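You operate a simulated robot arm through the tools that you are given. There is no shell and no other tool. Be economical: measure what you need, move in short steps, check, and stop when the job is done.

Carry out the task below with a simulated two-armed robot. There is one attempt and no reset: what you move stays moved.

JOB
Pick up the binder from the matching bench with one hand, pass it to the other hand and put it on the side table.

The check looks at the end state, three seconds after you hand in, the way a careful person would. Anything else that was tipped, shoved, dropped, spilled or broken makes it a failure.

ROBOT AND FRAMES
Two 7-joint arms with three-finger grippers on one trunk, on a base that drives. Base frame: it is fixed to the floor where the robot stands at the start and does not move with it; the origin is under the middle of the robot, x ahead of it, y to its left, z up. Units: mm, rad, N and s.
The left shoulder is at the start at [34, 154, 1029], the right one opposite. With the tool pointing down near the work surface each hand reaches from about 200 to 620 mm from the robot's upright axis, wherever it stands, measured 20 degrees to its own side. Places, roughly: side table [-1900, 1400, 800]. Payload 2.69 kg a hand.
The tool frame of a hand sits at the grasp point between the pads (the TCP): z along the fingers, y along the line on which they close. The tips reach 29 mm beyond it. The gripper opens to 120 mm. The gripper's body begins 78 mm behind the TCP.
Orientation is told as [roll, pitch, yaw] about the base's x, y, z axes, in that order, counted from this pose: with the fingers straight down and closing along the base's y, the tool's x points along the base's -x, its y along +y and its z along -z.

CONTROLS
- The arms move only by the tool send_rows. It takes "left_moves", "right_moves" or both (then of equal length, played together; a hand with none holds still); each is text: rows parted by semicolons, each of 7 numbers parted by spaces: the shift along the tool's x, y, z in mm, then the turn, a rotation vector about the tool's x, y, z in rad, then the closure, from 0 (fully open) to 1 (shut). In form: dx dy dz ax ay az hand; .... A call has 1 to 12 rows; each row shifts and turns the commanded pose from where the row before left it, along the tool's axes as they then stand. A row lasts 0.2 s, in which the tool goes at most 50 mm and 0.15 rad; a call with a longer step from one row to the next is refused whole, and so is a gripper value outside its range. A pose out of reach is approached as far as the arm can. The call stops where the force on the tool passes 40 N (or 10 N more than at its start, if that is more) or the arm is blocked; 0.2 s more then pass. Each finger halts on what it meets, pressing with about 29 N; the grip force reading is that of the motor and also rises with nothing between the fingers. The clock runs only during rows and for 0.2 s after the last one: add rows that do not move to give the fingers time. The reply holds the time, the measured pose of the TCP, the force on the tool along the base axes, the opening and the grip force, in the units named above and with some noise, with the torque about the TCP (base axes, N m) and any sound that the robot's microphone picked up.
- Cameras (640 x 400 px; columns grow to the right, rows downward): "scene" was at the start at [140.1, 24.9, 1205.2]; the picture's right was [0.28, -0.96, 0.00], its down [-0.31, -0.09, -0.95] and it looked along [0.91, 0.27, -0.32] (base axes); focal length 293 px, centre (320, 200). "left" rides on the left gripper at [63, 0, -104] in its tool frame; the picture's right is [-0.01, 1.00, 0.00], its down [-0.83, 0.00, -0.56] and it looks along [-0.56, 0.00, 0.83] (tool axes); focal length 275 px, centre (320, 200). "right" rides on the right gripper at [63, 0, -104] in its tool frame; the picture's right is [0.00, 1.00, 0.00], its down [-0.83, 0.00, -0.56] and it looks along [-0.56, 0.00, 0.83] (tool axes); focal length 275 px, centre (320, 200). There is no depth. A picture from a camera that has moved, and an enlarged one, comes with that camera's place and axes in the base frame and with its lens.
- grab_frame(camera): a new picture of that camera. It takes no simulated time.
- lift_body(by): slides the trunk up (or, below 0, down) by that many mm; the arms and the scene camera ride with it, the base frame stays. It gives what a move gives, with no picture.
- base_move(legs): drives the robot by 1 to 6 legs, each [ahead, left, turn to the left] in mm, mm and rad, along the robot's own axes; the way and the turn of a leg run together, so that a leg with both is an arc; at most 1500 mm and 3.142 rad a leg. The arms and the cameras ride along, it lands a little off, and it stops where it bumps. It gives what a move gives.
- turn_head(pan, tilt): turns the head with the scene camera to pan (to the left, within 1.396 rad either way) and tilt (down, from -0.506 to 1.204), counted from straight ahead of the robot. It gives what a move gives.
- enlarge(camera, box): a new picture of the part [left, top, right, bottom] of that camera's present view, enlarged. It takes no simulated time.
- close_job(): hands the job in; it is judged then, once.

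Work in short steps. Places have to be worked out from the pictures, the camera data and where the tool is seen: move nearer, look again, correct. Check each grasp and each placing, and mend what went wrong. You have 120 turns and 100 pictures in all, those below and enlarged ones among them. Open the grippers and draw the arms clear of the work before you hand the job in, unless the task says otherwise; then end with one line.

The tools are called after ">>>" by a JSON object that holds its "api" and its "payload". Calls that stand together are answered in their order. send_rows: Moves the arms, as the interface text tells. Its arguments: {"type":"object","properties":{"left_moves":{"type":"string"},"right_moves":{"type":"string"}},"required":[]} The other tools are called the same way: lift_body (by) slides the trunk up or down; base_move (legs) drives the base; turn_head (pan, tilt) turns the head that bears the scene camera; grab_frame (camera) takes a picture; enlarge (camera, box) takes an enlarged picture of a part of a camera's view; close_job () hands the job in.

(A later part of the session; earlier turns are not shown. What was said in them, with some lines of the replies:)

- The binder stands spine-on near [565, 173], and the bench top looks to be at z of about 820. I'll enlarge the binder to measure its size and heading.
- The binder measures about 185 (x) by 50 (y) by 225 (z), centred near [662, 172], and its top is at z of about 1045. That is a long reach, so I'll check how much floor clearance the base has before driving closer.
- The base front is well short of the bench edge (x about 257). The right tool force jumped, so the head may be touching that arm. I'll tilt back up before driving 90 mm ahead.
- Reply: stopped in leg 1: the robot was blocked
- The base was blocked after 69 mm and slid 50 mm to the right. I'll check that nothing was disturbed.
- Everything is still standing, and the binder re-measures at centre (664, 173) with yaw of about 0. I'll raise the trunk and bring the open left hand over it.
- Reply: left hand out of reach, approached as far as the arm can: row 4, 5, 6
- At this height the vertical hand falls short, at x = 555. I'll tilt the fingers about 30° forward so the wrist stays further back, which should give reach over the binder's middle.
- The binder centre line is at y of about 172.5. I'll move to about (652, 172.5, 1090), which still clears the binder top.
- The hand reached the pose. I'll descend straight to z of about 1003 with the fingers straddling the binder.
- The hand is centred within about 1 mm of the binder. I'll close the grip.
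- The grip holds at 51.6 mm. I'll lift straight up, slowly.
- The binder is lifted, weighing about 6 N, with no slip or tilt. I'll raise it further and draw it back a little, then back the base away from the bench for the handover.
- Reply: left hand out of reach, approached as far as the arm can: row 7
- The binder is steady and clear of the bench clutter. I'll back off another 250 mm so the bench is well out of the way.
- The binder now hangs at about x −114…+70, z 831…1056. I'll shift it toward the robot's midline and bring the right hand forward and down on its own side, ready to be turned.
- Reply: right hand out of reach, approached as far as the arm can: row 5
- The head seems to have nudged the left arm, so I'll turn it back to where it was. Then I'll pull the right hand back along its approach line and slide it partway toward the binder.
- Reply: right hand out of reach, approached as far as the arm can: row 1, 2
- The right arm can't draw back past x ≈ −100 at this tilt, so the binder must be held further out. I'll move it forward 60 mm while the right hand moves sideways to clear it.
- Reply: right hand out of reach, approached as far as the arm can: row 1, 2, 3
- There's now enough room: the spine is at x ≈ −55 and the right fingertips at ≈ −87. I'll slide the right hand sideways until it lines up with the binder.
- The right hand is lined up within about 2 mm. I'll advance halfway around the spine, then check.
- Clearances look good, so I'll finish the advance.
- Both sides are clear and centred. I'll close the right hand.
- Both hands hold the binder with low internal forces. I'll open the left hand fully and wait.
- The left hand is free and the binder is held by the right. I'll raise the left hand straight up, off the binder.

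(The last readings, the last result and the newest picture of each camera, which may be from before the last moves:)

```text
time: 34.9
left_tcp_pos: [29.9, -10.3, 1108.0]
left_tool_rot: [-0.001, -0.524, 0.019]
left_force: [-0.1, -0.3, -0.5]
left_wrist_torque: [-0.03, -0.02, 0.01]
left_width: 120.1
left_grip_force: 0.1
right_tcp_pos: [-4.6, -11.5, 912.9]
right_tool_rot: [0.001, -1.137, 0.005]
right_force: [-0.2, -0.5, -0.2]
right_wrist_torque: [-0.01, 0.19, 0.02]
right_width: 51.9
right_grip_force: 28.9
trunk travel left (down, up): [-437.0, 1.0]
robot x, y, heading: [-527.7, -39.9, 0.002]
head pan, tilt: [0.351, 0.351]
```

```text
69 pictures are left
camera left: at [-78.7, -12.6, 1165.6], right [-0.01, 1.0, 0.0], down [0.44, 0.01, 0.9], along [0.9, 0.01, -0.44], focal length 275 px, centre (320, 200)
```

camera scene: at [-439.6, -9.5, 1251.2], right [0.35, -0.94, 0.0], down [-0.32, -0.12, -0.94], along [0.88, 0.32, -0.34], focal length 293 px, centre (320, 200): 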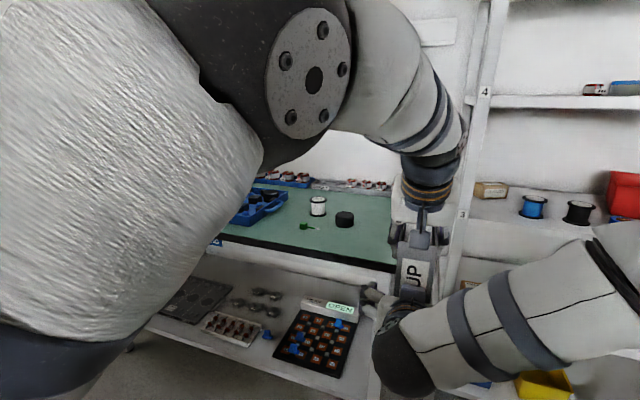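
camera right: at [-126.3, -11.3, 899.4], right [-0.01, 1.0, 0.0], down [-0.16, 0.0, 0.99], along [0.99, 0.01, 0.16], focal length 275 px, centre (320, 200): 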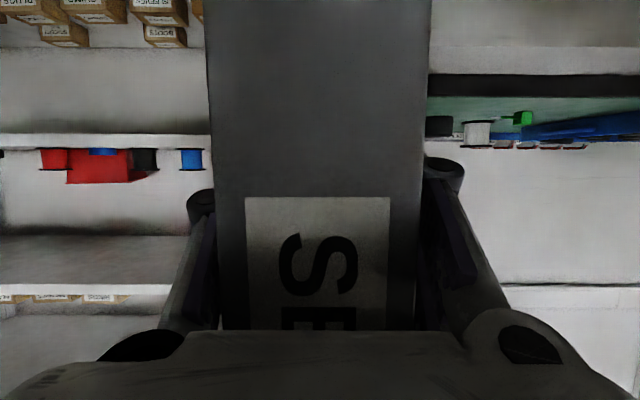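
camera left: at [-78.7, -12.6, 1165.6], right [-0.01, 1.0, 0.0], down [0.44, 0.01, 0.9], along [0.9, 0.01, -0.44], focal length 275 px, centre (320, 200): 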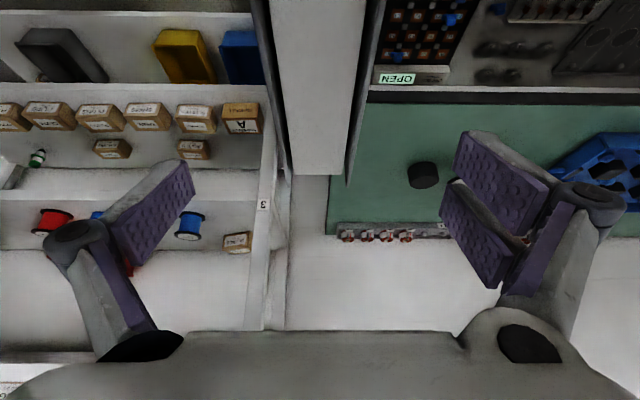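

The handover is complete and the binder is secure in the right hand. I'll move the left hand out to its own side and then look toward the side table.

>>> {"api": "send_rows", "payload": {"left_moves": "0 45 0 0 0 0 0; 0 45 0 0 0 0 0; 0 45 0 0 0 0 0; 0 45 0 0 0 0 0; 0 45 0 0.0 0.13 0 0; 0 0 0 0 0.13 0 0; 0 0 0 0 0.13 0 0; 0 0 0 0 0.13 0 0; 35 0 0 0 0 0 0; 35 0 0 0 0 0 0; 35 0 0 0 0 0 0; 35 0 0 0 0 0 0"}}

>>> {"api": "turn_head", "payload": {"pan": 1.39, "tilt": 0.3}}

>>> {"api": "grab_frame", "payload": {"camera": "scene"}}

```text
time: 37.5
left_tcp_pos: [-157.1, 208.8, 1088.9]
left_tool_rot: [0.001, -0.004, 0.019]
left_force: [-0.8, -1.9, 0.6]
left_wrist_torque: [0.04, 0.0, 0.0]
left_width: 120.2
left_grip_force: 0.0
left hand out of reach, approached as far as the arm can: row 7, 8
right_tcp_pos: [-3.3, -16.1, 912.7]
right_tool_rot: [0.004, -1.138, -0.005]
right_force: [1.3, -1.2, 0.4]
right_wrist_torque: [-0.01, 0.22, 0.02]
right_width: 51.6
right_grip_force: 29.7
trunk travel left (down, up): [-437.0, 1.0]
robot x, y, heading: [-531.9, -42.0, 0.01]
head pan, tilt: [0.351, 0.351]
```

```text
time: 38.8
left_tcp_pos: [-157.4, 211.7, 1088.6]
left_tool_rot: [-0.002, -0.003, 0.02]
left_force: [0.7, 0.2, -0.1]
left_wrist_torque: [-0.01, 0.0, -0.02]
left_width: 120.0
left_grip_force: 0.0
right_tcp_pos: [-3.8, -13.0, 912.5]
right_tool_rot: [0.0, -1.137, 0.002]
right_force: [0.5, -0.2, -0.4]
right_wrist_torque: [-0.02, 0.25, 0.0]
right_width: 51.8
right_grip_force: 28.5
trunk travel left (down, up): [-437.0, 1.0]
robot x, y, heading: [-528.7, -40.5, -0.001]
head pan, tilt: [1.389, 0.3]
```

```text
68 pictures are left
camera scene: at [-510.1, 50.2, 1255.9], right [0.98, -0.18, 0.0], down [-0.05, -0.29, -0.96], along [0.17, 0.94, -0.3], focal length 293 px, centre (320, 200)
```

scene: 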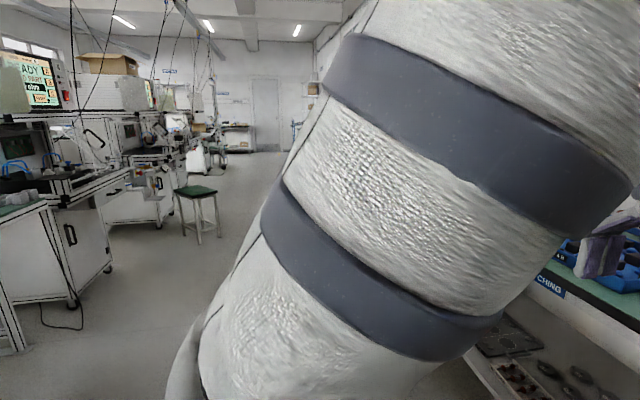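

The side table starts at the left edge of the view. There's enough clearance for the arms to swing, so I'll turn in place 1.2 rad to the left and look again.

>>> {"api": "base_move", "payload": {"legs": [[0, 0, 1.2]]}}

>>> {"api": "turn_head", "payload": {"pan": 1.0, "tilt": 0.3}}

>>> {"api": "grab_frame", "payload": {"camera": "scene"}}

```text
time: 42.2
left_tcp_pos: [-631.6, 398.4, 1088.8]
left_tool_rot: [-0.002, -0.004, 1.219]
left_force: [0.0, -0.8, -0.5]
left_wrist_torque: [0.0, 0.01, -0.01]
left_width: 120.0
left_grip_force: 0.2
right_tcp_pos: [-365.5, 459.8, 913.8]
right_tool_rot: [0.001, -1.139, 1.205]
right_force: [0.6, -0.2, 0.2]
right_wrist_torque: [-0.22, 0.06, -0.02]
right_width: 51.6
right_grip_force: 29.3
trunk travel left (down, up): [-437.0, 1.0]
robot x, y, heading: [-529.6, -43.5, 1.202]
head pan, tilt: [1.389, 0.3]
```

```text
time: 43.1
left_tcp_pos: [-630.8, 398.6, 1087.5]
left_tool_rot: [-0.002, -0.004, 1.22]
left_force: [0.2, 0.2, -0.7]
left_wrist_torque: [-0.01, -0.01, 0.02]
left_width: 120.0
left_grip_force: 0.0
right_tcp_pos: [-366.0, 459.8, 913.4]
right_tool_rot: [0.0, -1.139, 1.206]
right_force: [0.3, 0.6, 0.2]
right_wrist_torque: [-0.21, 0.13, -0.03]
right_width: 51.5
right_grip_force: 28.3
trunk travel left (down, up): [-437.0, 1.0]
robot x, y, heading: [-529.3, -38.0, 1.199]
head pan, tilt: [1.0, 0.3]
```

```text
67 pictures are left
camera scene: at [-584.0, 36.2, 1255.9], right [0.81, 0.59, 0.0], down [0.17, -0.24, -0.96], along [-0.57, 0.77, -0.3], focal length 293 px, centre (320, 200)
```

scene: 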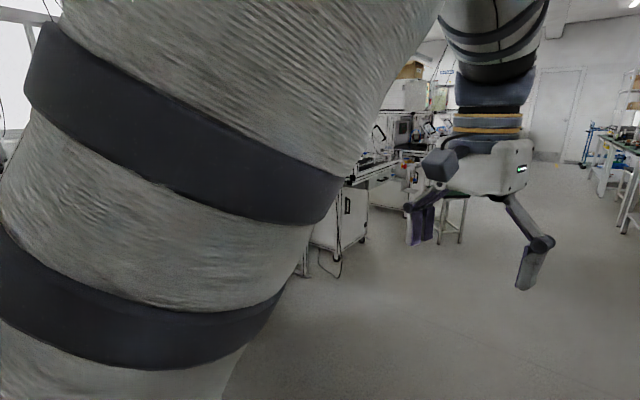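

The left arm blocks the view. I'll turn on until the robot faces the table (heading of about 2.3) and look straight ahead.

>>> {"api": "base_move", "payload": {"legs": [[0, 0, 1.1]]}}

>>> {"api": "turn_head", "payload": {"pan": 0.0, "tilt": 0.3}}

>>> {"api": "grab_frame", "payload": {"camera": "scene"}}

```text
time: 46.2
left_tcp_pos: [-964.3, 72.9, 1088.3]
left_tool_rot: [-0.001, -0.003, 2.309]
left_force: [0.7, 0.7, 0.8]
left_wrist_torque: [-0.03, 0.0, 0.02]
left_width: 119.9
left_grip_force: 0.1
right_tcp_pos: [-896.4, 334.6, 912.9]
right_tool_rot: [-0.002, -1.137, 2.295]
right_force: [-0.1, -0.4, 0.2]
right_wrist_torque: [-0.16, -0.19, 0.0]
right_width: 51.6
right_grip_force: 29.0
trunk travel left (down, up): [-437.0, 1.0]
robot x, y, heading: [-526.1, -43.1, 2.286]
head pan, tilt: [1.0, 0.3]
```

```text
time: 47.5
left_tcp_pos: [-965.2, 72.0, 1089.2]
left_tool_rot: [-0.001, -0.002, 2.308]
left_force: [-0.3, 0.2, -0.5]
left_wrist_torque: [-0.03, 0.0, 0.02]
left_width: 120.1
left_grip_force: 0.2
right_tcp_pos: [-898.2, 335.5, 912.5]
right_tool_rot: [0.002, -1.138, 2.293]
right_force: [0.1, -0.6, 0.8]
right_wrist_torque: [-0.17, -0.18, -0.03]
right_width: 51.6
right_grip_force: 29.4
trunk travel left (down, up): [-437.0, 1.0]
robot x, y, heading: [-531.1, -39.5, 2.292]
head pan, tilt: [0.0, 0.3]
```

```text
66 pictures are left
camera scene: at [-593.2, 30.5, 1255.9], right [0.75, 0.66, 0.0], down [0.2, -0.22, -0.96], along [-0.63, 0.72, -0.3], focal length 293 px, centre (320, 200)
```

scene: 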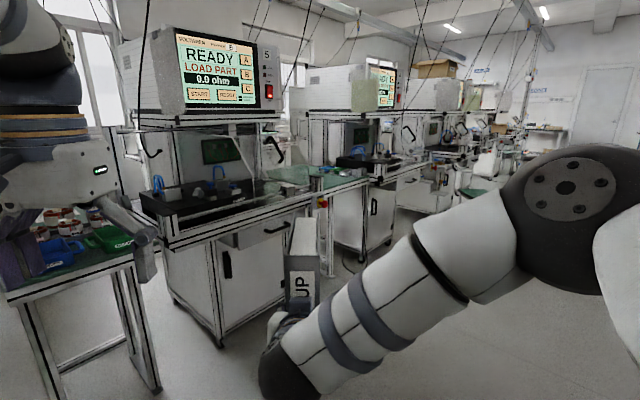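

By projection, the side table is the green top near pixel (310, 180), next to the test station. I'll enlarge that area.

>>> {"api": "enlarge", "payload": {"camera": "scene", "box": [180, 110, 420, 260]}}

```text
2.67 times, centred on (300, 185) of scene
camera zoom: at [-593.2, 30.5, 1255.9], right [0.75, 0.66, 0.0], down [0.2, -0.22, -0.96], along [-0.63, 0.72, -0.3], focal length 781 px, centre (373, 240)
```

zoom: 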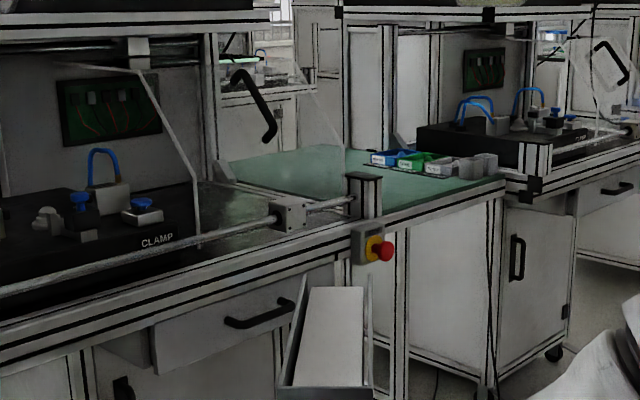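

The table's front edge appears to be at x ≈ −1610, with y about 1100–1700, small bins along its right side, and the middle free. I'll raise the binder, turn to face −x, and strafe along the aisle to y ≈ 1400.

>>> {"api": "send_rows", "payload": {"right_moves": "-27 0 -12.6 0 0 0 1; -27 0 -12.6 0 0 0 1; -27 0 -12.6 0 0 0 1; 0 0 0 0 0 0 1"}}

>>> {"api": "base_move", "payload": {"legs": [[0, 0, 0.85]]}}

>>> {"api": "grab_frame", "payload": {"camera": "scene"}}

```text
time: 48.5
left_tcp_pos: [-965.1, 73.0, 1087.5]
left_tool_rot: [-0.002, -0.004, 2.309]
left_force: [-0.3, -0.6, -0.9]
left_wrist_torque: [0.01, 0.02, 0.01]
left_width: 119.9
left_grip_force: 0.0
right_tcp_pos: [-897.2, 334.6, 1001.1]
right_tool_rot: [-0.002, -1.137, 2.291]
right_force: [-0.2, 0.8, -6.0]
right_wrist_torque: [-0.17, -0.2, -0.02]
right_width: 51.8
right_grip_force: 29.2
trunk travel left (down, up): [-437.0, 1.0]
robot x, y, heading: [-529.4, -40.6, 2.289]
head pan, tilt: [0.0, 0.3]
```

```text
time: 51.1
left_tcp_pos: [-902.7, -292.6, 1087.8]
left_tool_rot: [-0.003, -0.004, -3.128]
left_force: [-0.1, -0.3, -0.1]
left_wrist_torque: [-0.02, -0.01, -0.02]
left_width: 120.0
left_grip_force: 0.1
right_tcp_pos: [-1052.5, -66.7, 1001.5]
right_tool_rot: [-0.001, -1.139, 3.143]
right_force: [1.4, -0.2, -6.3]
right_wrist_torque: [-0.02, -0.27, -0.02]
right_width: 51.6
right_grip_force: 28.7
trunk travel left (down, up): [-437.0, 1.0]
robot x, y, heading: [-530.2, -42.3, 3.141]
head pan, tilt: [0.0, 0.3]
```

```text
64 pictures are left
camera scene: at [-625.8, -41.5, 1255.9], right [0.0, 1.0, 0.0], down [0.3, 0.0, -0.96], along [-0.96, 0.0, -0.3], focal length 293 px, centre (320, 200)
```

scene: 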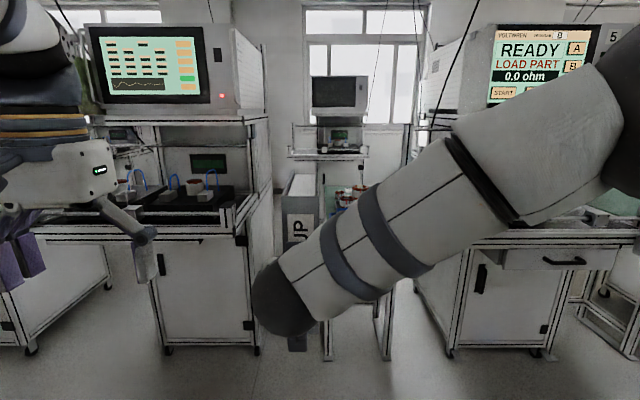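

The view ahead is clear. I'll strafe right (+y) along the aisle.

>>> {"api": "base_move", "payload": {"legs": [[0, -1440, 0]]}}

>>> {"api": "grab_frame", "payload": {"camera": "scene"}}

>>> {"api": "grab_frame", "payload": {"camera": "left"}}

```text
time: 62.4
left_tcp_pos: [-900.3, 1159.5, 1088.7]
left_tool_rot: [0.0, -0.002, -3.124]
left_force: [-0.7, -0.2, 0.2]
left_wrist_torque: [0.01, -0.01, 0.0]
left_width: 120.5
left_grip_force: 0.2
right_tcp_pos: [-1052.2, 1383.5, 1001.4]
right_tool_rot: [0.0, -1.138, -3.14]
right_force: [-0.5, 0.7, -6.4]
right_wrist_torque: [0.01, -0.26, -0.03]
right_width: 51.5
right_grip_force: 29.3
trunk travel left (down, up): [-437.0, 1.0]
robot x, y, heading: [-527.2, 1408.9, -3.142]
head pan, tilt: [0.0, 0.3]
```

```text
63 pictures are left
camera scene: at [-623.9, 1409.7, 1255.9], right [0.0, 1.0, 0.0], down [0.3, 0.0, -0.96], along [-0.96, 0.0, -0.3], focal length 293 px, centre (320, 200)
```

scene: 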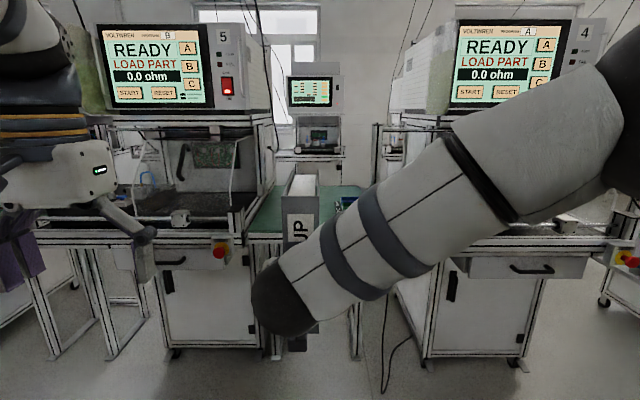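

```text
62 pictures are left
camera left: at [-837.9, 1158.7, 1191.3], right [0.01, -1.0, 0.0], down [-0.83, -0.01, 0.56], along [-0.56, -0.01, -0.83], focal length 275 px, centre (320, 200)
```

left: 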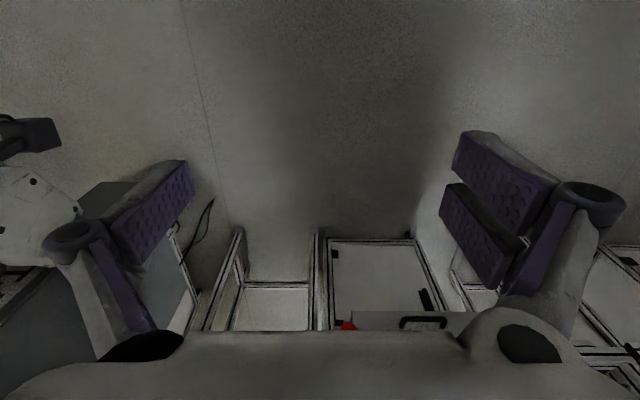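

The side table is straight ahead, but I need its exact front edge and height. I'll enlarge the view.

>>> {"api": "enlarge", "payload": {"camera": "scene", "box": [220, 140, 420, 265]}}

>>> {"api": "enlarge", "payload": {"camera": "scene", "box": [140, 220, 460, 400]}}

```text
3.20 times, centred on (320, 202) of scene
camera zoom: at [-623.9, 1409.7, 1255.9], right [0.0, 1.0, 0.0], down [0.3, 0.0, -0.96], along [-0.96, 0.0, -0.3], focal length 938 px, centre (320, 192)
```

zoom: 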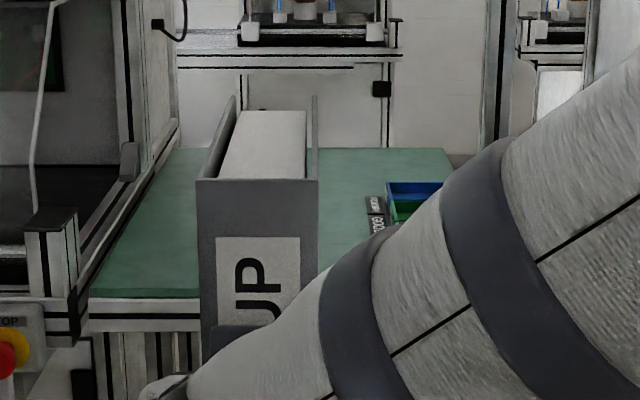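

```text
2.00 times, centred on (300, 310) of scene
camera zoom: at [-623.9, 1409.7, 1255.9], right [0.0, 1.0, 0.0], down [0.3, 0.0, -0.96], along [-0.96, 0.0, -0.3], focal length 586 px, centre (360, -20)
```

zoom: 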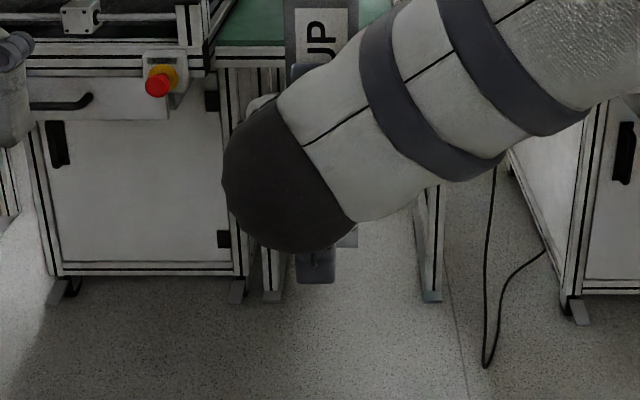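

My best estimate is a table top at z ≈ 805, front edge at x ≈ −1640, and y from 1139 to 1667. I'll tuck the left hand back and drive 350 mm closer to refine that.

>>> {"api": "send_rows", "payload": {"left_moves": "30 0 20 0 0 0 0.5; 30 0 20 0 0 0 0.8; 30 0 20 0 0 0 0.8; 0 0 0 0 0 0 0.8"}}

>>> {"api": "base_move", "payload": {"legs": [[350, 0, 0]]}}

>>> {"api": "turn_head", "payload": {"pan": 0.0, "tilt": 0.45}}

>>> {"api": "grab_frame", "payload": {"camera": "scene"}}

>>> {"api": "grab_frame", "payload": {"camera": "right"}}

```text
time: 63.4
left_tcp_pos: [-840.5, 1139.0, 1019.2]
left_tool_rot: [-0.003, -0.004, -3.126]
left_force: [0.5, 0.4, -0.2]
left_wrist_torque: [0.01, -0.02, -0.03]
left_width: 24.0
left_grip_force: 0.0
left hand out of reach, approached as far as the arm can: row 2, 3
right_tcp_pos: [-1051.8, 1382.2, 1002.2]
right_tool_rot: [0.001, -1.139, -3.14]
right_force: [-0.4, 0.2, -6.3]
right_wrist_torque: [0.01, -0.26, -0.01]
right_width: 51.6
right_grip_force: 29.7
trunk travel left (down, up): [-437.0, 1.0]
robot x, y, heading: [-527.2, 1412.5, -3.141]
head pan, tilt: [0.0, 0.3]
```

```text
time: 65.6
left_tcp_pos: [-1190.7, 1140.9, 1019.5]
left_tool_rot: [-0.008, 0.0, -3.124]
left_force: [-0.4, -0.1, -0.3]
left_wrist_torque: [0.01, -0.03, 0.01]
left_width: 23.9
left_grip_force: 0.0
right_tcp_pos: [-1402.4, 1384.5, 1001.7]
right_tool_rot: [0.0, -1.137, 3.14]
right_force: [-0.1, 0.2, -6.1]
right_wrist_torque: [-0.02, -0.3, -0.04]
right_width: 51.9
right_grip_force: 29.4
trunk travel left (down, up): [-437.0, 1.0]
robot x, y, heading: [-877.5, 1411.5, 3.137]
head pan, tilt: [0.0, 0.3]
```

```text
time: 66.3
left_tcp_pos: [-1189.8, 1139.6, 1017.2]
left_tool_rot: [-0.012, 0.004, -3.121]
left_force: [0.5, 0.8, 0.0]
left_wrist_torque: [0.01, -0.04, -0.01]
left_width: 24.1
left_grip_force: 0.0
right_tcp_pos: [-1400.7, 1384.8, 998.8]
right_tool_rot: [-0.001, -1.135, -3.141]
right_force: [0.2, 0.4, -5.9]
right_wrist_torque: [-0.02, -0.21, -0.01]
right_width: 51.7
right_grip_force: 28.8
trunk travel left (down, up): [-437.0, 1.0]
robot x, y, heading: [-878.1, 1408.8, 3.144]
head pan, tilt: [0.0, 0.45]
```

```text
59 pictures are left
camera scene: at [-972.9, 1424.6, 1253.8], right [0.16, 0.99, 0.0], down [0.31, -0.05, -0.95], along [-0.94, 0.15, -0.31], focal length 293 px, centre (320, 200)
```

scene: 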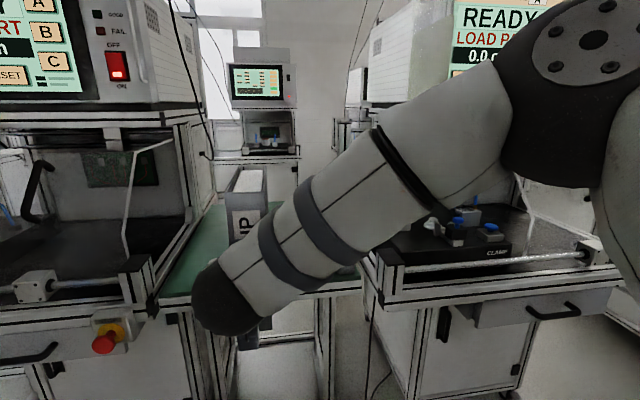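

```text
58 pictures are left
camera right: at [-1281.3, 1386.1, 986.6], right [0.0, -1.0, 0.0], down [0.15, 0.0, 0.99], along [-0.99, 0.0, 0.15], focal length 275 px, centre (320, 200)
```

right: 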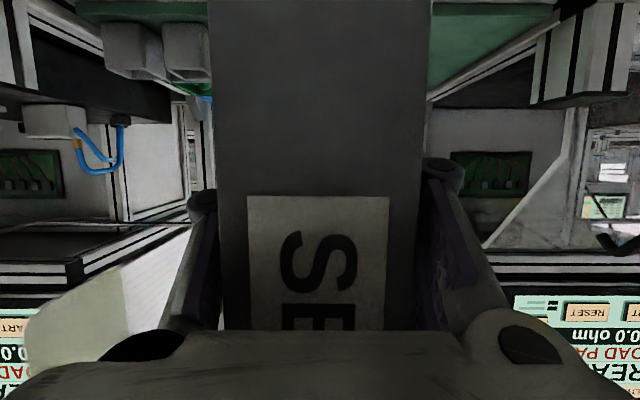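

Height estimates range from 800 to 850, so I need a better fix. I'll set the head back off the arm and enlarge the table's front edge in both cameras.

>>> {"api": "turn_head", "payload": {"pan": 0.0, "tilt": 0.3}}

>>> {"api": "enlarge", "payload": {"camera": "scene", "box": [150, 180, 390, 330]}}

>>> {"api": "enlarge", "payload": {"camera": "right", "box": [400, 0, 640, 150]}}

```text
time: 67.0
left_tcp_pos: [-1191.3, 1139.3, 1019.5]
left_tool_rot: [-0.018, -0.002, -3.123]
left_force: [-0.2, -0.3, 0.0]
left_wrist_torque: [-0.04, 0.0, -0.01]
left_width: 23.9
left_grip_force: 0.1
right_tcp_pos: [-1402.5, 1385.1, 1002.4]
right_tool_rot: [0.0, -1.137, 3.142]
right_force: [-0.1, -0.2, -6.8]
right_wrist_torque: [0.0, -0.27, -0.01]
right_width: 51.5
right_grip_force: 29.5
trunk travel left (down, up): [-437.0, 1.0]
robot x, y, heading: [-879.9, 1408.5, 3.14]
head pan, tilt: [0.0, 0.3]
```

```text
2.67 times, centred on (270, 255) of scene
camera zoom: at [-972.6, 1424.1, 1255.7], right [0.15, 0.99, 0.0], down [0.3, -0.05, -0.95], along [-0.94, 0.14, -0.3], focal length 781 px, centre (453, 53)
```

zoom: 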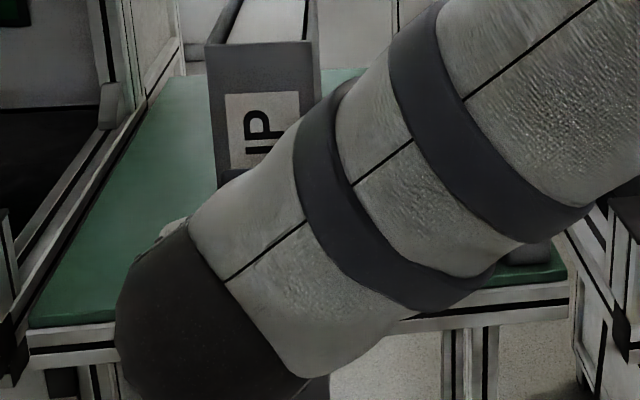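

```text
2.67 times, centred on (520, 75) of right
camera zoom: at [-1281.3, 1386.2, 988.3], right [0.0, -1.0, 0.0], down [0.16, 0.0, 0.99], along [-0.99, 0.0, 0.16], focal length 734 px, centre (-213, 533)
```

zoom: 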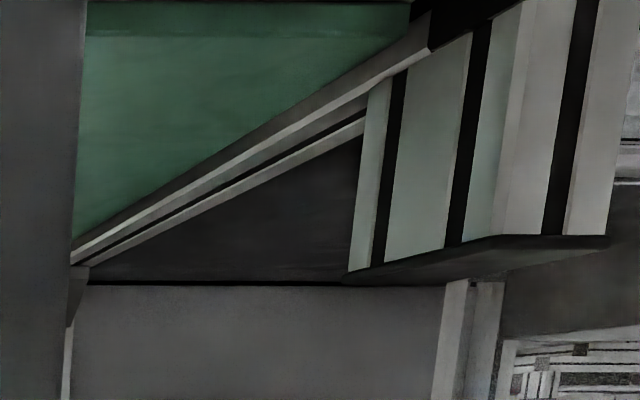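

With the tabletop's edge thickness accounted for, the sightlines agree: top z ≈ 847, front edge x ≈ −1581, y 1166…1640. The binder bottom is at about 919, so I can drive 270 mm ahead and bring it over the table.

>>> {"api": "base_move", "payload": {"legs": [[150, 0, 0]]}}

>>> {"api": "grab_frame", "payload": {"camera": "scene"}}

>>> {"api": "grab_frame", "payload": {"camera": "right"}}

```text
time: 68.4
left_tcp_pos: [-1339.1, 1140.0, 1018.7]
left_tool_rot: [-0.014, 0.0, -3.122]
left_force: [-0.6, -0.4, 0.5]
left_wrist_torque: [0.0, -0.04, -0.05]
left_width: 24.0
left_grip_force: 0.1
right_tcp_pos: [-1551.3, 1385.0, 1000.7]
right_tool_rot: [0.0, -1.136, -3.141]
right_force: [0.1, -0.4, -6.3]
right_wrist_torque: [-0.01, -0.26, 0.03]
right_width: 51.8
right_grip_force: 29.9
trunk travel left (down, up): [-437.0, 1.0]
robot x, y, heading: [-1027.4, 1411.3, 3.139]
head pan, tilt: [0.0, 0.3]
```

```text
55 pictures are left
camera scene: at [-1122.2, 1424.9, 1255.2], right [0.16, 0.99, 0.0], down [0.3, -0.05, -0.95], along [-0.94, 0.15, -0.3], focal length 293 px, centre (320, 200)
```

scene: 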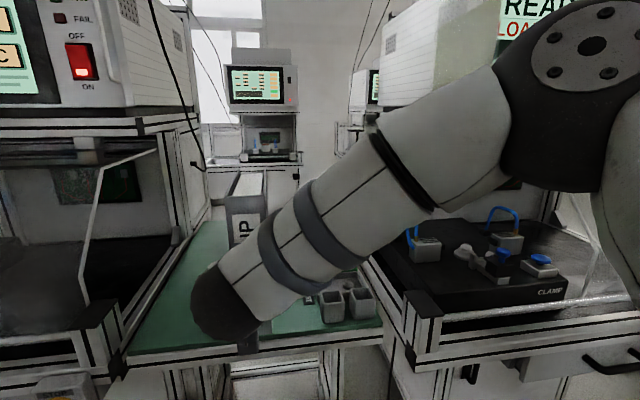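

```text
54 pictures are left
camera right: at [-1430.7, 1386.3, 987.6], right [0.0, -1.0, 0.0], down [0.15, 0.0, 0.99], along [-0.99, 0.0, 0.15], focal length 275 px, centre (320, 200)
```

right: 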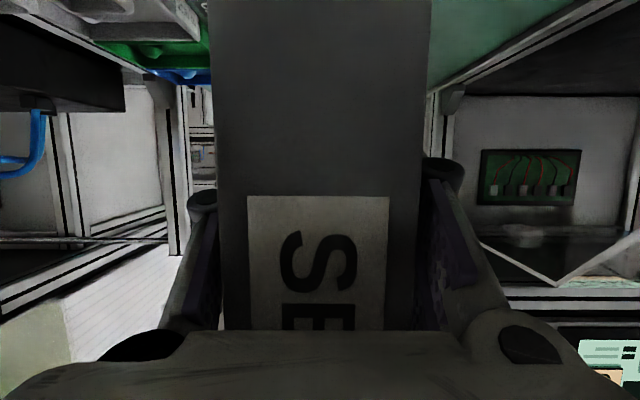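

Grey bins begin at about y ≈ 1512 on the table's right, so I'll place the binder further left, at y ≈ 1320. I'll strafe 65 mm left and then go ahead 115 mm.

>>> {"api": "base_move", "payload": {"legs": [[0, 65, 0], [115, 0, 0]]}}

>>> {"api": "grab_frame", "payload": {"camera": "scene"}}

>>> {"api": "grab_frame", "payload": {"camera": "right"}}

>>> {"api": "grab_frame", "payload": {"camera": "left"}}

```text
time: 70.4
left_tcp_pos: [-1453.0, 1074.5, 1017.6]
left_tool_rot: [-0.02, 0.0, -3.118]
left_force: [0.0, 0.1, -0.3]
left_wrist_torque: [0.03, -0.02, 0.01]
left_width: 24.0
left_grip_force: 0.1
right_tcp_pos: [-1666.0, 1319.4, 1000.9]
right_tool_rot: [0.0, -1.136, -3.141]
right_force: [0.0, 0.2, -6.8]
right_wrist_torque: [-0.02, -0.25, 0.0]
right_width: 51.5
right_grip_force: 28.8
trunk travel left (down, up): [-437.0, 1.0]
robot x, y, heading: [-1141.3, 1353.0, 3.138]
head pan, tilt: [0.0, 0.3]
```

```text
53 pictures are left
camera scene: at [-1236.5, 1358.4, 1255.2], right [0.14, 0.99, 0.0], down [0.3, -0.04, -0.95], along [-0.94, 0.13, -0.3], focal length 293 px, centre (320, 200)
```

scene: 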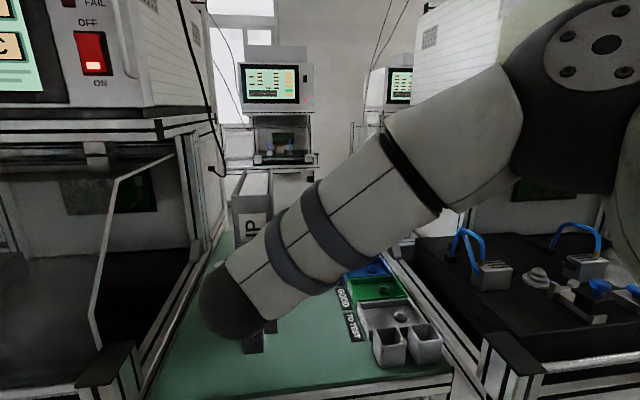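

```text
52 pictures are left
camera right: at [-1544.7, 1321.3, 987.6], right [0.0, -1.0, 0.0], down [0.15, 0.0, 0.99], along [-0.99, 0.0, 0.15], focal length 275 px, centre (320, 200)
```

right: 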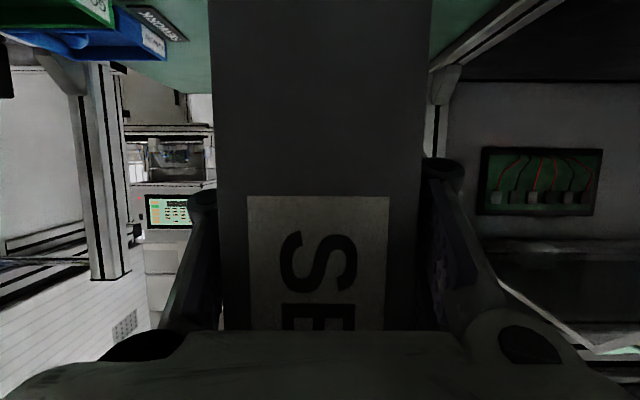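

```text
51 pictures are left
camera left: at [-1391.1, 1073.7, 1121.3], right [0.02, -1.0, -0.02], down [-0.83, -0.03, 0.56], along [-0.56, 0.01, -0.83], focal length 275 px, centre (320, 200)
```

left: 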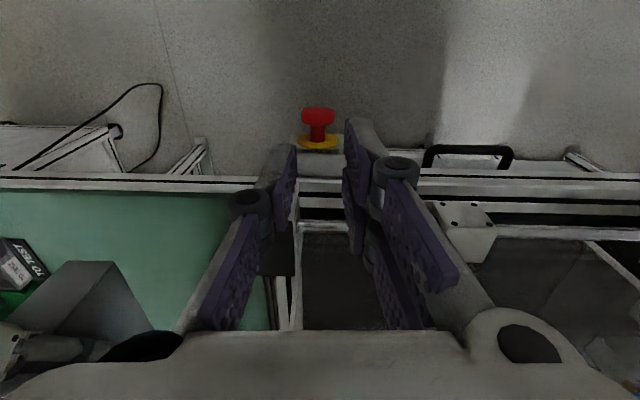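

The left camera confirms the table top at z ≈ 850 and front edge at x ≈ −1565. The spot under the binder is clear. I'll descend 50 mm first.

>>> {"api": "send_rows", "payload": {"right_moves": "15.1 0 7 0 0 0 1; 15.1 0 7 0 0 0 1; 15.1 0 7 0 0 0 1; 0 0 0 0 0 0 1"}}

>>> {"api": "grab_frame", "payload": {"camera": "left"}}

>>> {"api": "grab_frame", "payload": {"camera": "scene"}}

```text
time: 71.4
left_tcp_pos: [-1451.1, 1073.9, 1018.2]
left_tool_rot: [-0.024, 0.0, -3.119]
left_force: [0.6, -0.4, 0.0]
left_wrist_torque: [0.0, -0.01, -0.01]
left_width: 24.1
left_grip_force: 0.0
right_tcp_pos: [-1665.3, 1319.0, 951.7]
right_tool_rot: [0.001, -1.138, -3.14]
right_force: [0.1, -0.4, -5.8]
right_wrist_torque: [0.01, -0.23, 0.01]
right_width: 51.4
right_grip_force: 28.8
trunk travel left (down, up): [-437.0, 1.0]
robot x, y, heading: [-1138.3, 1344.2, 3.142]
head pan, tilt: [0.0, 0.3]
```

```text
50 pictures are left
camera left: at [-1390.3, 1073.2, 1121.1], right [0.02, -1.0, -0.02], down [-0.83, -0.03, 0.56], along [-0.56, 0.01, -0.83], focal length 275 px, centre (320, 200)
```

left: 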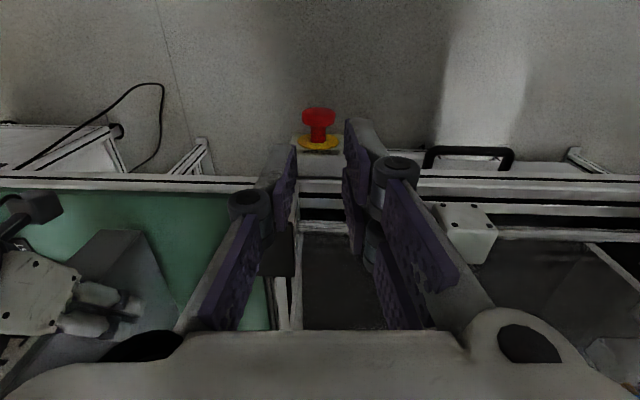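

```text
49 pictures are left
camera scene: at [-1235.9, 1357.3, 1255.0], right [0.12, 0.99, 0.0], down [0.3, -0.04, -0.95], along [-0.94, 0.12, -0.31], focal length 293 px, centre (320, 200)
```

scene: 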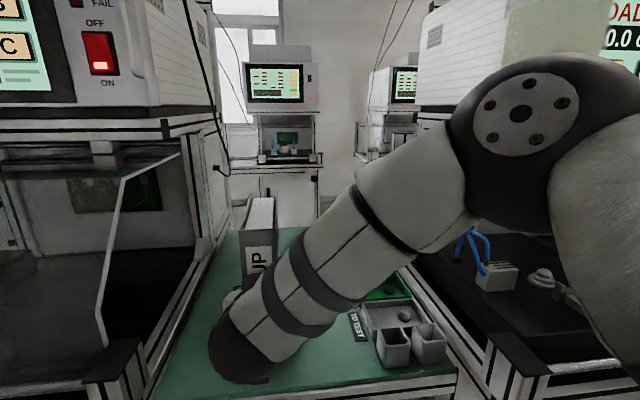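

The bottom is at about 869 with no contact. I'll descend another 12 mm and read the force.

>>> {"api": "send_rows", "payload": {"right_moves": "3.6 0 1.7 0 0 0 1; 3.6 0 1.7 0 0 0 1; 3.6 0 1.7 0 0 0 1; 0 0 0 0 0 0 1"}}

>>> {"api": "send_rows", "payload": {"right_moves": "2.7 0 1.3 0 0 0 1; 0 0 0 0 0 0 1"}}

>>> {"api": "enlarge", "payload": {"camera": "left", "box": [0, 160, 240, 350]}}

```text
time: 72.4
left_tcp_pos: [-1452.4, 1073.9, 1018.0]
left_tool_rot: [-0.024, 0.001, -3.118]
left_force: [-0.2, 0.2, 0.0]
left_wrist_torque: [0.02, -0.01, -0.04]
left_width: 23.9
left_grip_force: 0.0
right_tcp_pos: [-1663.6, 1318.6, 938.6]
right_tool_rot: [0.0, -1.135, -3.139]
right_force: [-0.2, -0.3, -5.2]
right_wrist_torque: [-0.03, -0.24, 0.02]
right_width: 51.7
right_grip_force: 29.5
trunk travel left (down, up): [-437.0, 1.0]
robot x, y, heading: [-1137.4, 1345.6, 3.134]
head pan, tilt: [0.0, 0.3]
```

```text
time: 73.0
left_tcp_pos: [-1452.6, 1075.6, 1018.7]
left_tool_rot: [-0.026, 0.001, -3.12]
left_force: [0.3, 0.5, -0.2]
left_wrist_torque: [-0.02, 0.0, 0.0]
left_width: 23.9
left_grip_force: 0.0
right_tcp_pos: [-1664.5, 1320.4, 936.1]
right_tool_rot: [0.0, -1.135, -3.14]
right_force: [0.0, -0.5, -6.1]
right_wrist_torque: [0.01, -0.27, 0.03]
right_width: 51.7
right_grip_force: 29.1
trunk travel left (down, up): [-437.0, 1.0]
robot x, y, heading: [-1141.4, 1349.5, 3.138]
head pan, tilt: [0.0, 0.3]
```

```text
2.11 times, centred on (120, 255) of left
camera zoom: at [-1390.4, 1073.1, 1121.2], right [0.02, -1.0, -0.02], down [-0.83, -0.03, 0.56], along [-0.56, 0.01, -0.83], focal length 580 px, centre (741, 84)
```

zoom: 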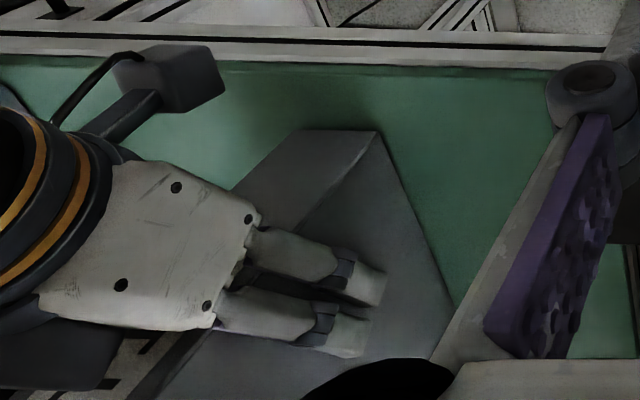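

The bottom corner is at z ≈ 854 and still free. I'll keep descending in small steps.

>>> {"api": "send_rows", "payload": {"right_moves": "1.8 0 0.85 0 0 0 1; 1.8 0 0.85 0 0 0 1; 0 0 0 0 0 0 1"}}

>>> {"api": "send_rows", "payload": {"right_moves": "1.8 0 0.85 0 0 0 1; 1.8 0 0.85 0 0 0 1; 0 0 0 0 0 0 1"}}

```text
time: 73.8
left_tcp_pos: [-1451.9, 1073.9, 1017.5]
left_tool_rot: [-0.024, -0.002, -3.12]
left_force: [0.5, -0.5, -0.3]
left_wrist_torque: [0.0, -0.02, -0.01]
left_width: 24.0
left_grip_force: 0.1
right_tcp_pos: [-1664.8, 1318.9, 933.7]
right_tool_rot: [0.0, -1.14, -3.138]
right_force: [0.3, -0.5, -1.0]
right_wrist_torque: [0.09, 0.41, 0.1]
right_width: 51.7
right_grip_force: 29.0
trunk travel left (down, up): [-437.0, 1.0]
robot x, y, heading: [-1143.0, 1346.8, 3.142]
head pan, tilt: [0.0, 0.3]
```

```text
time: 74.6
left_tcp_pos: [-1451.2, 1073.9, 1019.4]
left_tool_rot: [-0.025, -0.006, -3.118]
left_force: [0.1, -0.5, 0.1]
left_wrist_torque: [-0.02, -0.01, 0.02]
left_width: 23.8
left_grip_force: 0.0
right_tcp_pos: [-1664.2, 1319.5, 932.1]
right_tool_rot: [0.001, -1.147, -3.143]
right_force: [2.4, 0.2, 19.7]
right_wrist_torque: [0.28, 0.05, 0.24]
right_width: 51.6
right_grip_force: 29.0
trunk travel left (down, up): [-437.0, 1.0]
robot x, y, heading: [-1140.5, 1348.1, 3.138]
head pan, tilt: [0.0, 0.3]
```

The binder is seated on the table (19.7 N upward). I'll ease off about 2.5 mm to unload it and check.

>>> {"api": "send_rows", "payload": {"right_moves": "-1.2 0 -0.55 0 0 0 1; -1.1 0 -0.5 0 0 0 1; 0 0 0 0 0 0 1"}}

>>> {"api": "enlarge", "payload": {"camera": "left", "box": [0, 160, 240, 350]}}

```text
time: 75.4
left_tcp_pos: [-1451.2, 1075.1, 1018.0]
left_tool_rot: [-0.024, -0.002, -3.119]
left_force: [0.0, -0.7, 0.4]
left_wrist_torque: [-0.04, 0.01, 0.0]
left_width: 23.9
left_grip_force: 0.1
right_tcp_pos: [-1664.1, 1319.2, 933.3]
right_tool_rot: [0.001, -1.14, -3.142]
right_force: [-4.7, -3.2, 20.2]
right_wrist_torque: [0.16, 0.9, 0.15]
right_width: 51.9
right_grip_force: 29.3
trunk travel left (down, up): [-437.0, 1.0]
robot x, y, heading: [-1136.8, 1347.9, 3.138]
head pan, tilt: [0.0, 0.3]
```

```text
2.11 times, centred on (120, 255) of left
camera zoom: at [-1389.0, 1072.9, 1121.7], right [0.02, -1.0, -0.02], down [-0.83, -0.03, 0.56], along [-0.56, 0.01, -0.83], focal length 580 px, centre (741, 84)
```

zoom: 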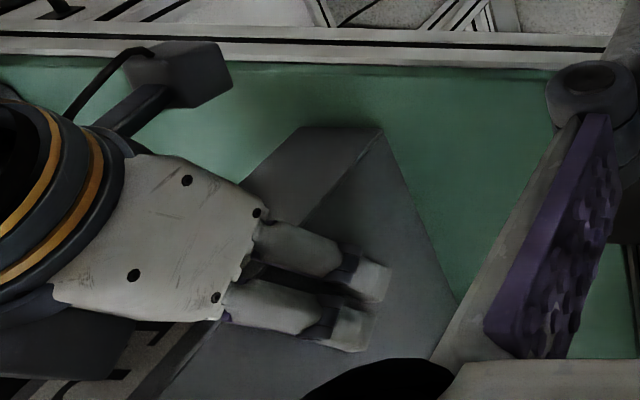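

It is still loaded, so I'll ease up slightly more.

>>> {"api": "send_rows", "payload": {"right_moves": "-0.9 0 -0.4 0 0 0 1; 0 0 0 0 0 0 1; 0 0 0 0 0 0 1"}}

```text
time: 76.2
left_tcp_pos: [-1451.7, 1074.7, 1017.9]
left_tool_rot: [-0.024, -0.001, -3.12]
left_force: [-0.2, 0.0, -0.7]
left_wrist_torque: [0.03, 0.04, -0.02]
left_width: 24.3
left_grip_force: 0.2
right_tcp_pos: [-1664.5, 1319.2, 933.0]
right_tool_rot: [0.0, -1.14, -3.14]
right_force: [-8.1, -3.4, 19.1]
right_wrist_torque: [0.09, 0.69, 0.1]
right_width: 51.7
right_grip_force: 28.8
trunk travel left (down, up): [-437.0, 1.0]
robot x, y, heading: [-1137.2, 1344.3, 3.14]
head pan, tilt: [0.0, 0.3]
```

The commanded height is still about 2 mm below the contact height, so I'll raise it by that amount.

>>> {"api": "send_rows", "payload": {"right_moves": "-0.9 0 -0.4 0 0 0 1; -0.9 0 -0.4 0 0 0 1; 0 0 0 0 0 0 1"}}

```text
time: 77.0
left_tcp_pos: [-1451.8, 1075.0, 1018.2]
left_tool_rot: [-0.025, 0.001, -3.118]
left_force: [-0.3, 0.4, 0.4]
left_wrist_torque: [0.02, 0.03, -0.01]
left_width: 23.9
left_grip_force: 0.0
right_tcp_pos: [-1663.4, 1319.9, 932.9]
right_tool_rot: [-0.001, -1.134, -3.14]
right_force: [-6.2, -1.5, 9.3]
right_wrist_torque: [0.12, 0.78, 0.09]
right_width: 51.7
right_grip_force: 28.7
trunk travel left (down, up): [-437.0, 1.0]
robot x, y, heading: [-1136.9, 1347.7, 3.146]
head pan, tilt: [0.0, 0.3]
```

Dropping. I'll take one more small step up before releasing.

>>> {"api": "send_rows", "payload": {"right_moves": "-0.8 0 -0.3 0 0 0 1; 0 0 0 0 0 0 1; 0 0 0 0 0 0 1"}}

```text
time: 77.8
left_tcp_pos: [-1452.7, 1075.1, 1017.1]
left_tool_rot: [-0.024, 0.0, -3.118]
left_force: [0.9, 0.4, -0.3]
left_wrist_torque: [0.0, -0.04, 0.0]
left_width: 24.0
left_grip_force: 0.1
right_tcp_pos: [-1662.8, 1320.0, 932.9]
right_tool_rot: [0.0, -1.131, -3.14]
right_force: [0.0, 1.7, -3.2]
right_wrist_torque: [0.18, 0.18, -0.18]
right_width: 52.1
right_grip_force: 28.6
trunk travel left (down, up): [-437.0, 1.0]
robot x, y, heading: [-1143.4, 1347.8, 3.141]
head pan, tilt: [0.0, 0.3]
```

The binder is resting with almost no load on the hand. I'll open the right hand.

>>> {"api": "send_rows", "payload": {"right_moves": "0 0 0 0 0 0 0.5; 0 0 0 0 0 0 0.2; 0 0 0 0 0 0 0; 0 0 0 0 0 0 0; 0 0 0 0 0 0 0"}}

>>> {"api": "grab_frame", "payload": {"camera": "right"}}

>>> {"api": "grab_frame", "payload": {"camera": "left"}}

>>> {"api": "grab_frame", "payload": {"camera": "scene"}}

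```text
time: 79.0
left_tcp_pos: [-1452.1, 1074.8, 1017.9]
left_tool_rot: [-0.025, -0.001, -3.12]
left_force: [0.2, 1.1, -0.2]
left_wrist_torque: [-0.05, 0.01, 0.0]
left_width: 24.1
left_grip_force: 0.1
right_tcp_pos: [-1663.5, 1320.0, 935.8]
right_tool_rot: [0.0, -1.137, -3.14]
right_force: [-1.0, 0.1, 0.5]
right_wrist_torque: [0.01, -0.05, -0.01]
right_width: 119.9
right_grip_force: 0.1
trunk travel left (down, up): [-437.0, 1.0]
robot x, y, heading: [-1139.8, 1346.2, 3.138]
head pan, tilt: [0.0, 0.3]
```

```text
46 pictures are left
camera right: at [-1543.3, 1320.9, 921.9], right [0.0, -1.0, 0.0], down [0.16, 0.0, 0.99], along [-0.99, 0.0, 0.16], focal length 275 px, centre (320, 200)
```

right: 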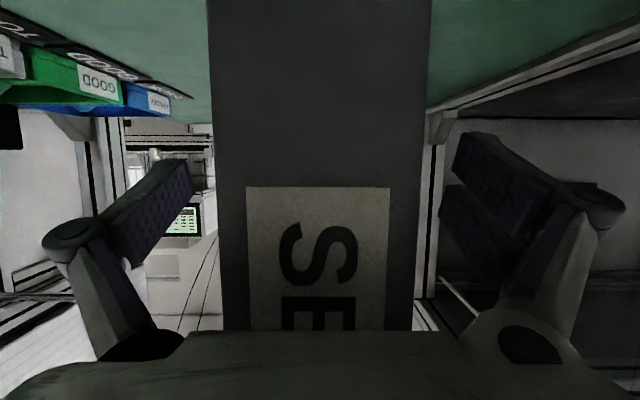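

```text
45 pictures are left
camera left: at [-1390.0, 1073.2, 1121.3], right [0.02, -1.0, -0.02], down [-0.83, -0.03, 0.56], along [-0.56, 0.01, -0.83], focal length 275 px, centre (320, 200)
```

left: 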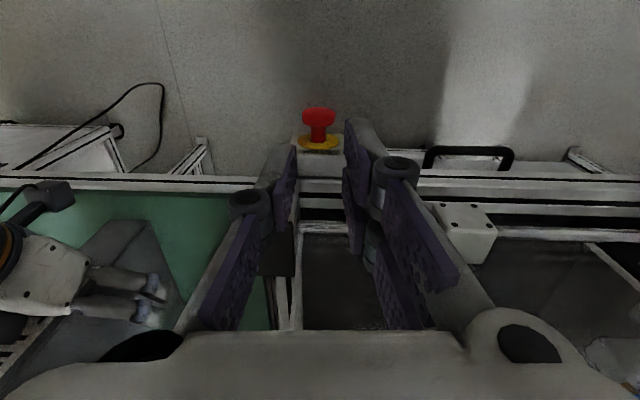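

```text
44 pictures are left
camera scene: at [-1235.5, 1357.2, 1255.5], right [0.12, 0.99, 0.0], down [0.3, -0.04, -0.95], along [-0.95, 0.12, -0.3], focal length 293 px, centre (320, 200)
```

scene: 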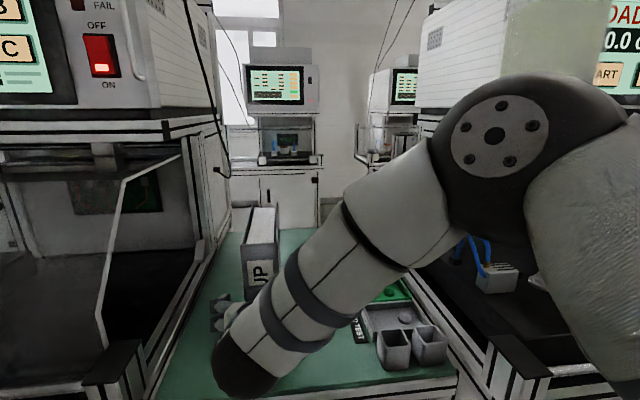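

The binder stands upright and free. I'll back the base straight out 250 mm so the open hand slides off the spine.

>>> {"api": "base_move", "payload": {"legs": [[-250, 0, 0]]}}

>>> {"api": "grab_frame", "payload": {"camera": "right"}}

>>> {"api": "grab_frame", "payload": {"camera": "scene"}}

```text
time: 80.8
left_tcp_pos: [-1197.8, 1073.8, 1018.5]
left_tool_rot: [-0.023, -0.002, -3.118]
left_force: [0.3, -0.9, -0.4]
left_wrist_torque: [0.03, 0.04, 0.0]
left_width: 24.1
left_grip_force: 0.0
right_tcp_pos: [-1408.7, 1319.9, 934.5]
right_tool_rot: [-0.002, -1.138, -3.142]
right_force: [0.0, -0.5, 0.5]
right_wrist_torque: [0.03, -0.04, 0.02]
right_width: 119.9
right_grip_force: 0.0
trunk travel left (down, up): [-437.0, 1.0]
robot x, y, heading: [-888.8, 1345.2, 3.141]
head pan, tilt: [0.0, 0.3]
```

```text
43 pictures are left
camera right: at [-1289.3, 1320.9, 922.0], right [0.0, -1.0, 0.0], down [0.16, 0.0, 0.99], along [-0.99, 0.0, 0.16], focal length 275 px, centre (320, 200)
```

right: 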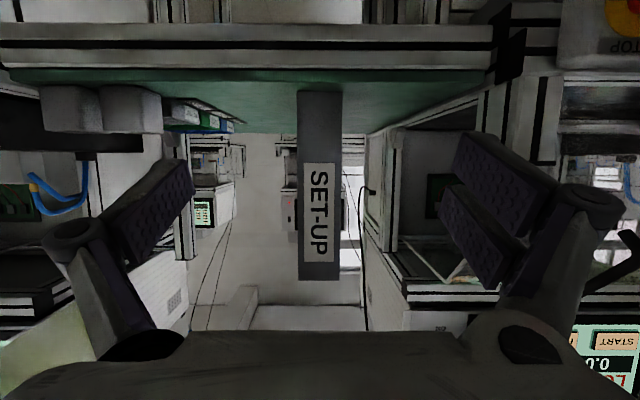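

```text
42 pictures are left
camera scene: at [-981.3, 1356.9, 1255.6], right [0.13, 0.99, 0.0], down [0.3, -0.04, -0.95], along [-0.95, 0.12, -0.3], focal length 293 px, centre (320, 200)
```

scene: 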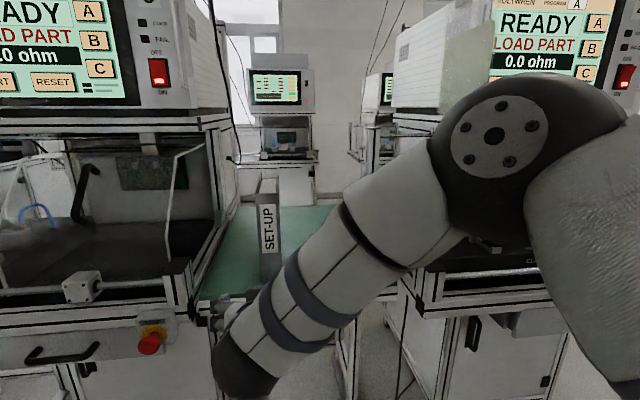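

The binder stands upright on the side table and nothing else has moved. I'll open the left gripper, back off a little more, and hand in.

>>> {"api": "base_move", "payload": {"legs": [[-200, 0, 0]]}}

>>> {"api": "send_rows", "payload": {"left_moves": "0 0 0 0 0 0 0.4; 0 0 0 0 0 0 0; 0 0 0 0 0 0 0; 0 0 0 0 0 0 0"}}

>>> {"api": "grab_frame", "payload": {"camera": "right"}}

```text
time: 82.4
left_tcp_pos: [-1001.1, 1072.5, 1018.9]
left_tool_rot: [-0.028, -0.001, -3.116]
left_force: [-0.4, 0.5, -2.0]
left_wrist_torque: [0.04, 0.04, -0.02]
left_width: 23.9
left_grip_force: 0.1
right_tcp_pos: [-1214.3, 1318.8, 935.0]
right_tool_rot: [0.0, -1.139, -3.14]
right_force: [-0.5, 0.2, -0.3]
right_wrist_torque: [0.02, 0.02, -0.01]
right_width: 120.1
right_grip_force: 0.1
trunk travel left (down, up): [-437.0, 1.0]
robot x, y, heading: [-689.3, 1349.9, 3.141]
head pan, tilt: [0.0, 0.3]
```

```text
time: 83.4
left_tcp_pos: [-1000.7, 1073.0, 1017.5]
left_tool_rot: [-0.03, 0.001, -3.115]
left_force: [-0.2, 0.0, -0.4]
left_wrist_torque: [0.01, 0.0, 0.0]
left_width: 120.0
left_grip_force: 0.0
right_tcp_pos: [-1213.2, 1318.5, 935.9]
right_tool_rot: [0.001, -1.138, -3.139]
right_force: [-0.3, -0.2, -0.2]
right_wrist_torque: [0.01, 0.0, 0.03]
right_width: 120.0
right_grip_force: 0.0
trunk travel left (down, up): [-437.0, 1.0]
robot x, y, heading: [-688.0, 1347.1, 3.137]
head pan, tilt: [0.0, 0.3]
```

```text
41 pictures are left
camera right: at [-1093.0, 1319.9, 921.8], right [0.0, -1.0, 0.0], down [0.15, 0.0, 0.99], along [-0.99, 0.0, 0.15], focal length 275 px, centre (320, 200)
```

right: 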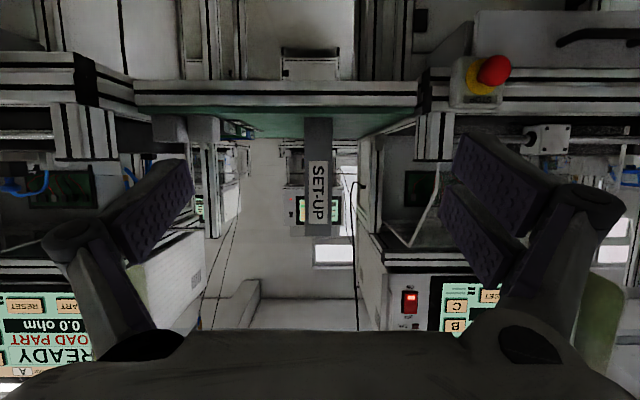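

The binder is stable on the side table, both grippers are open, and the arms are clear, so I'm handing in.

>>> {"api": "close_job", "payload": {}}

```text
The job is handed in.
```

The left hand picked the binder up from the matching bench and passed it to the right hand, which set it upright on the side table; both grippers are open and clear, and I saw nothing else disturbed.
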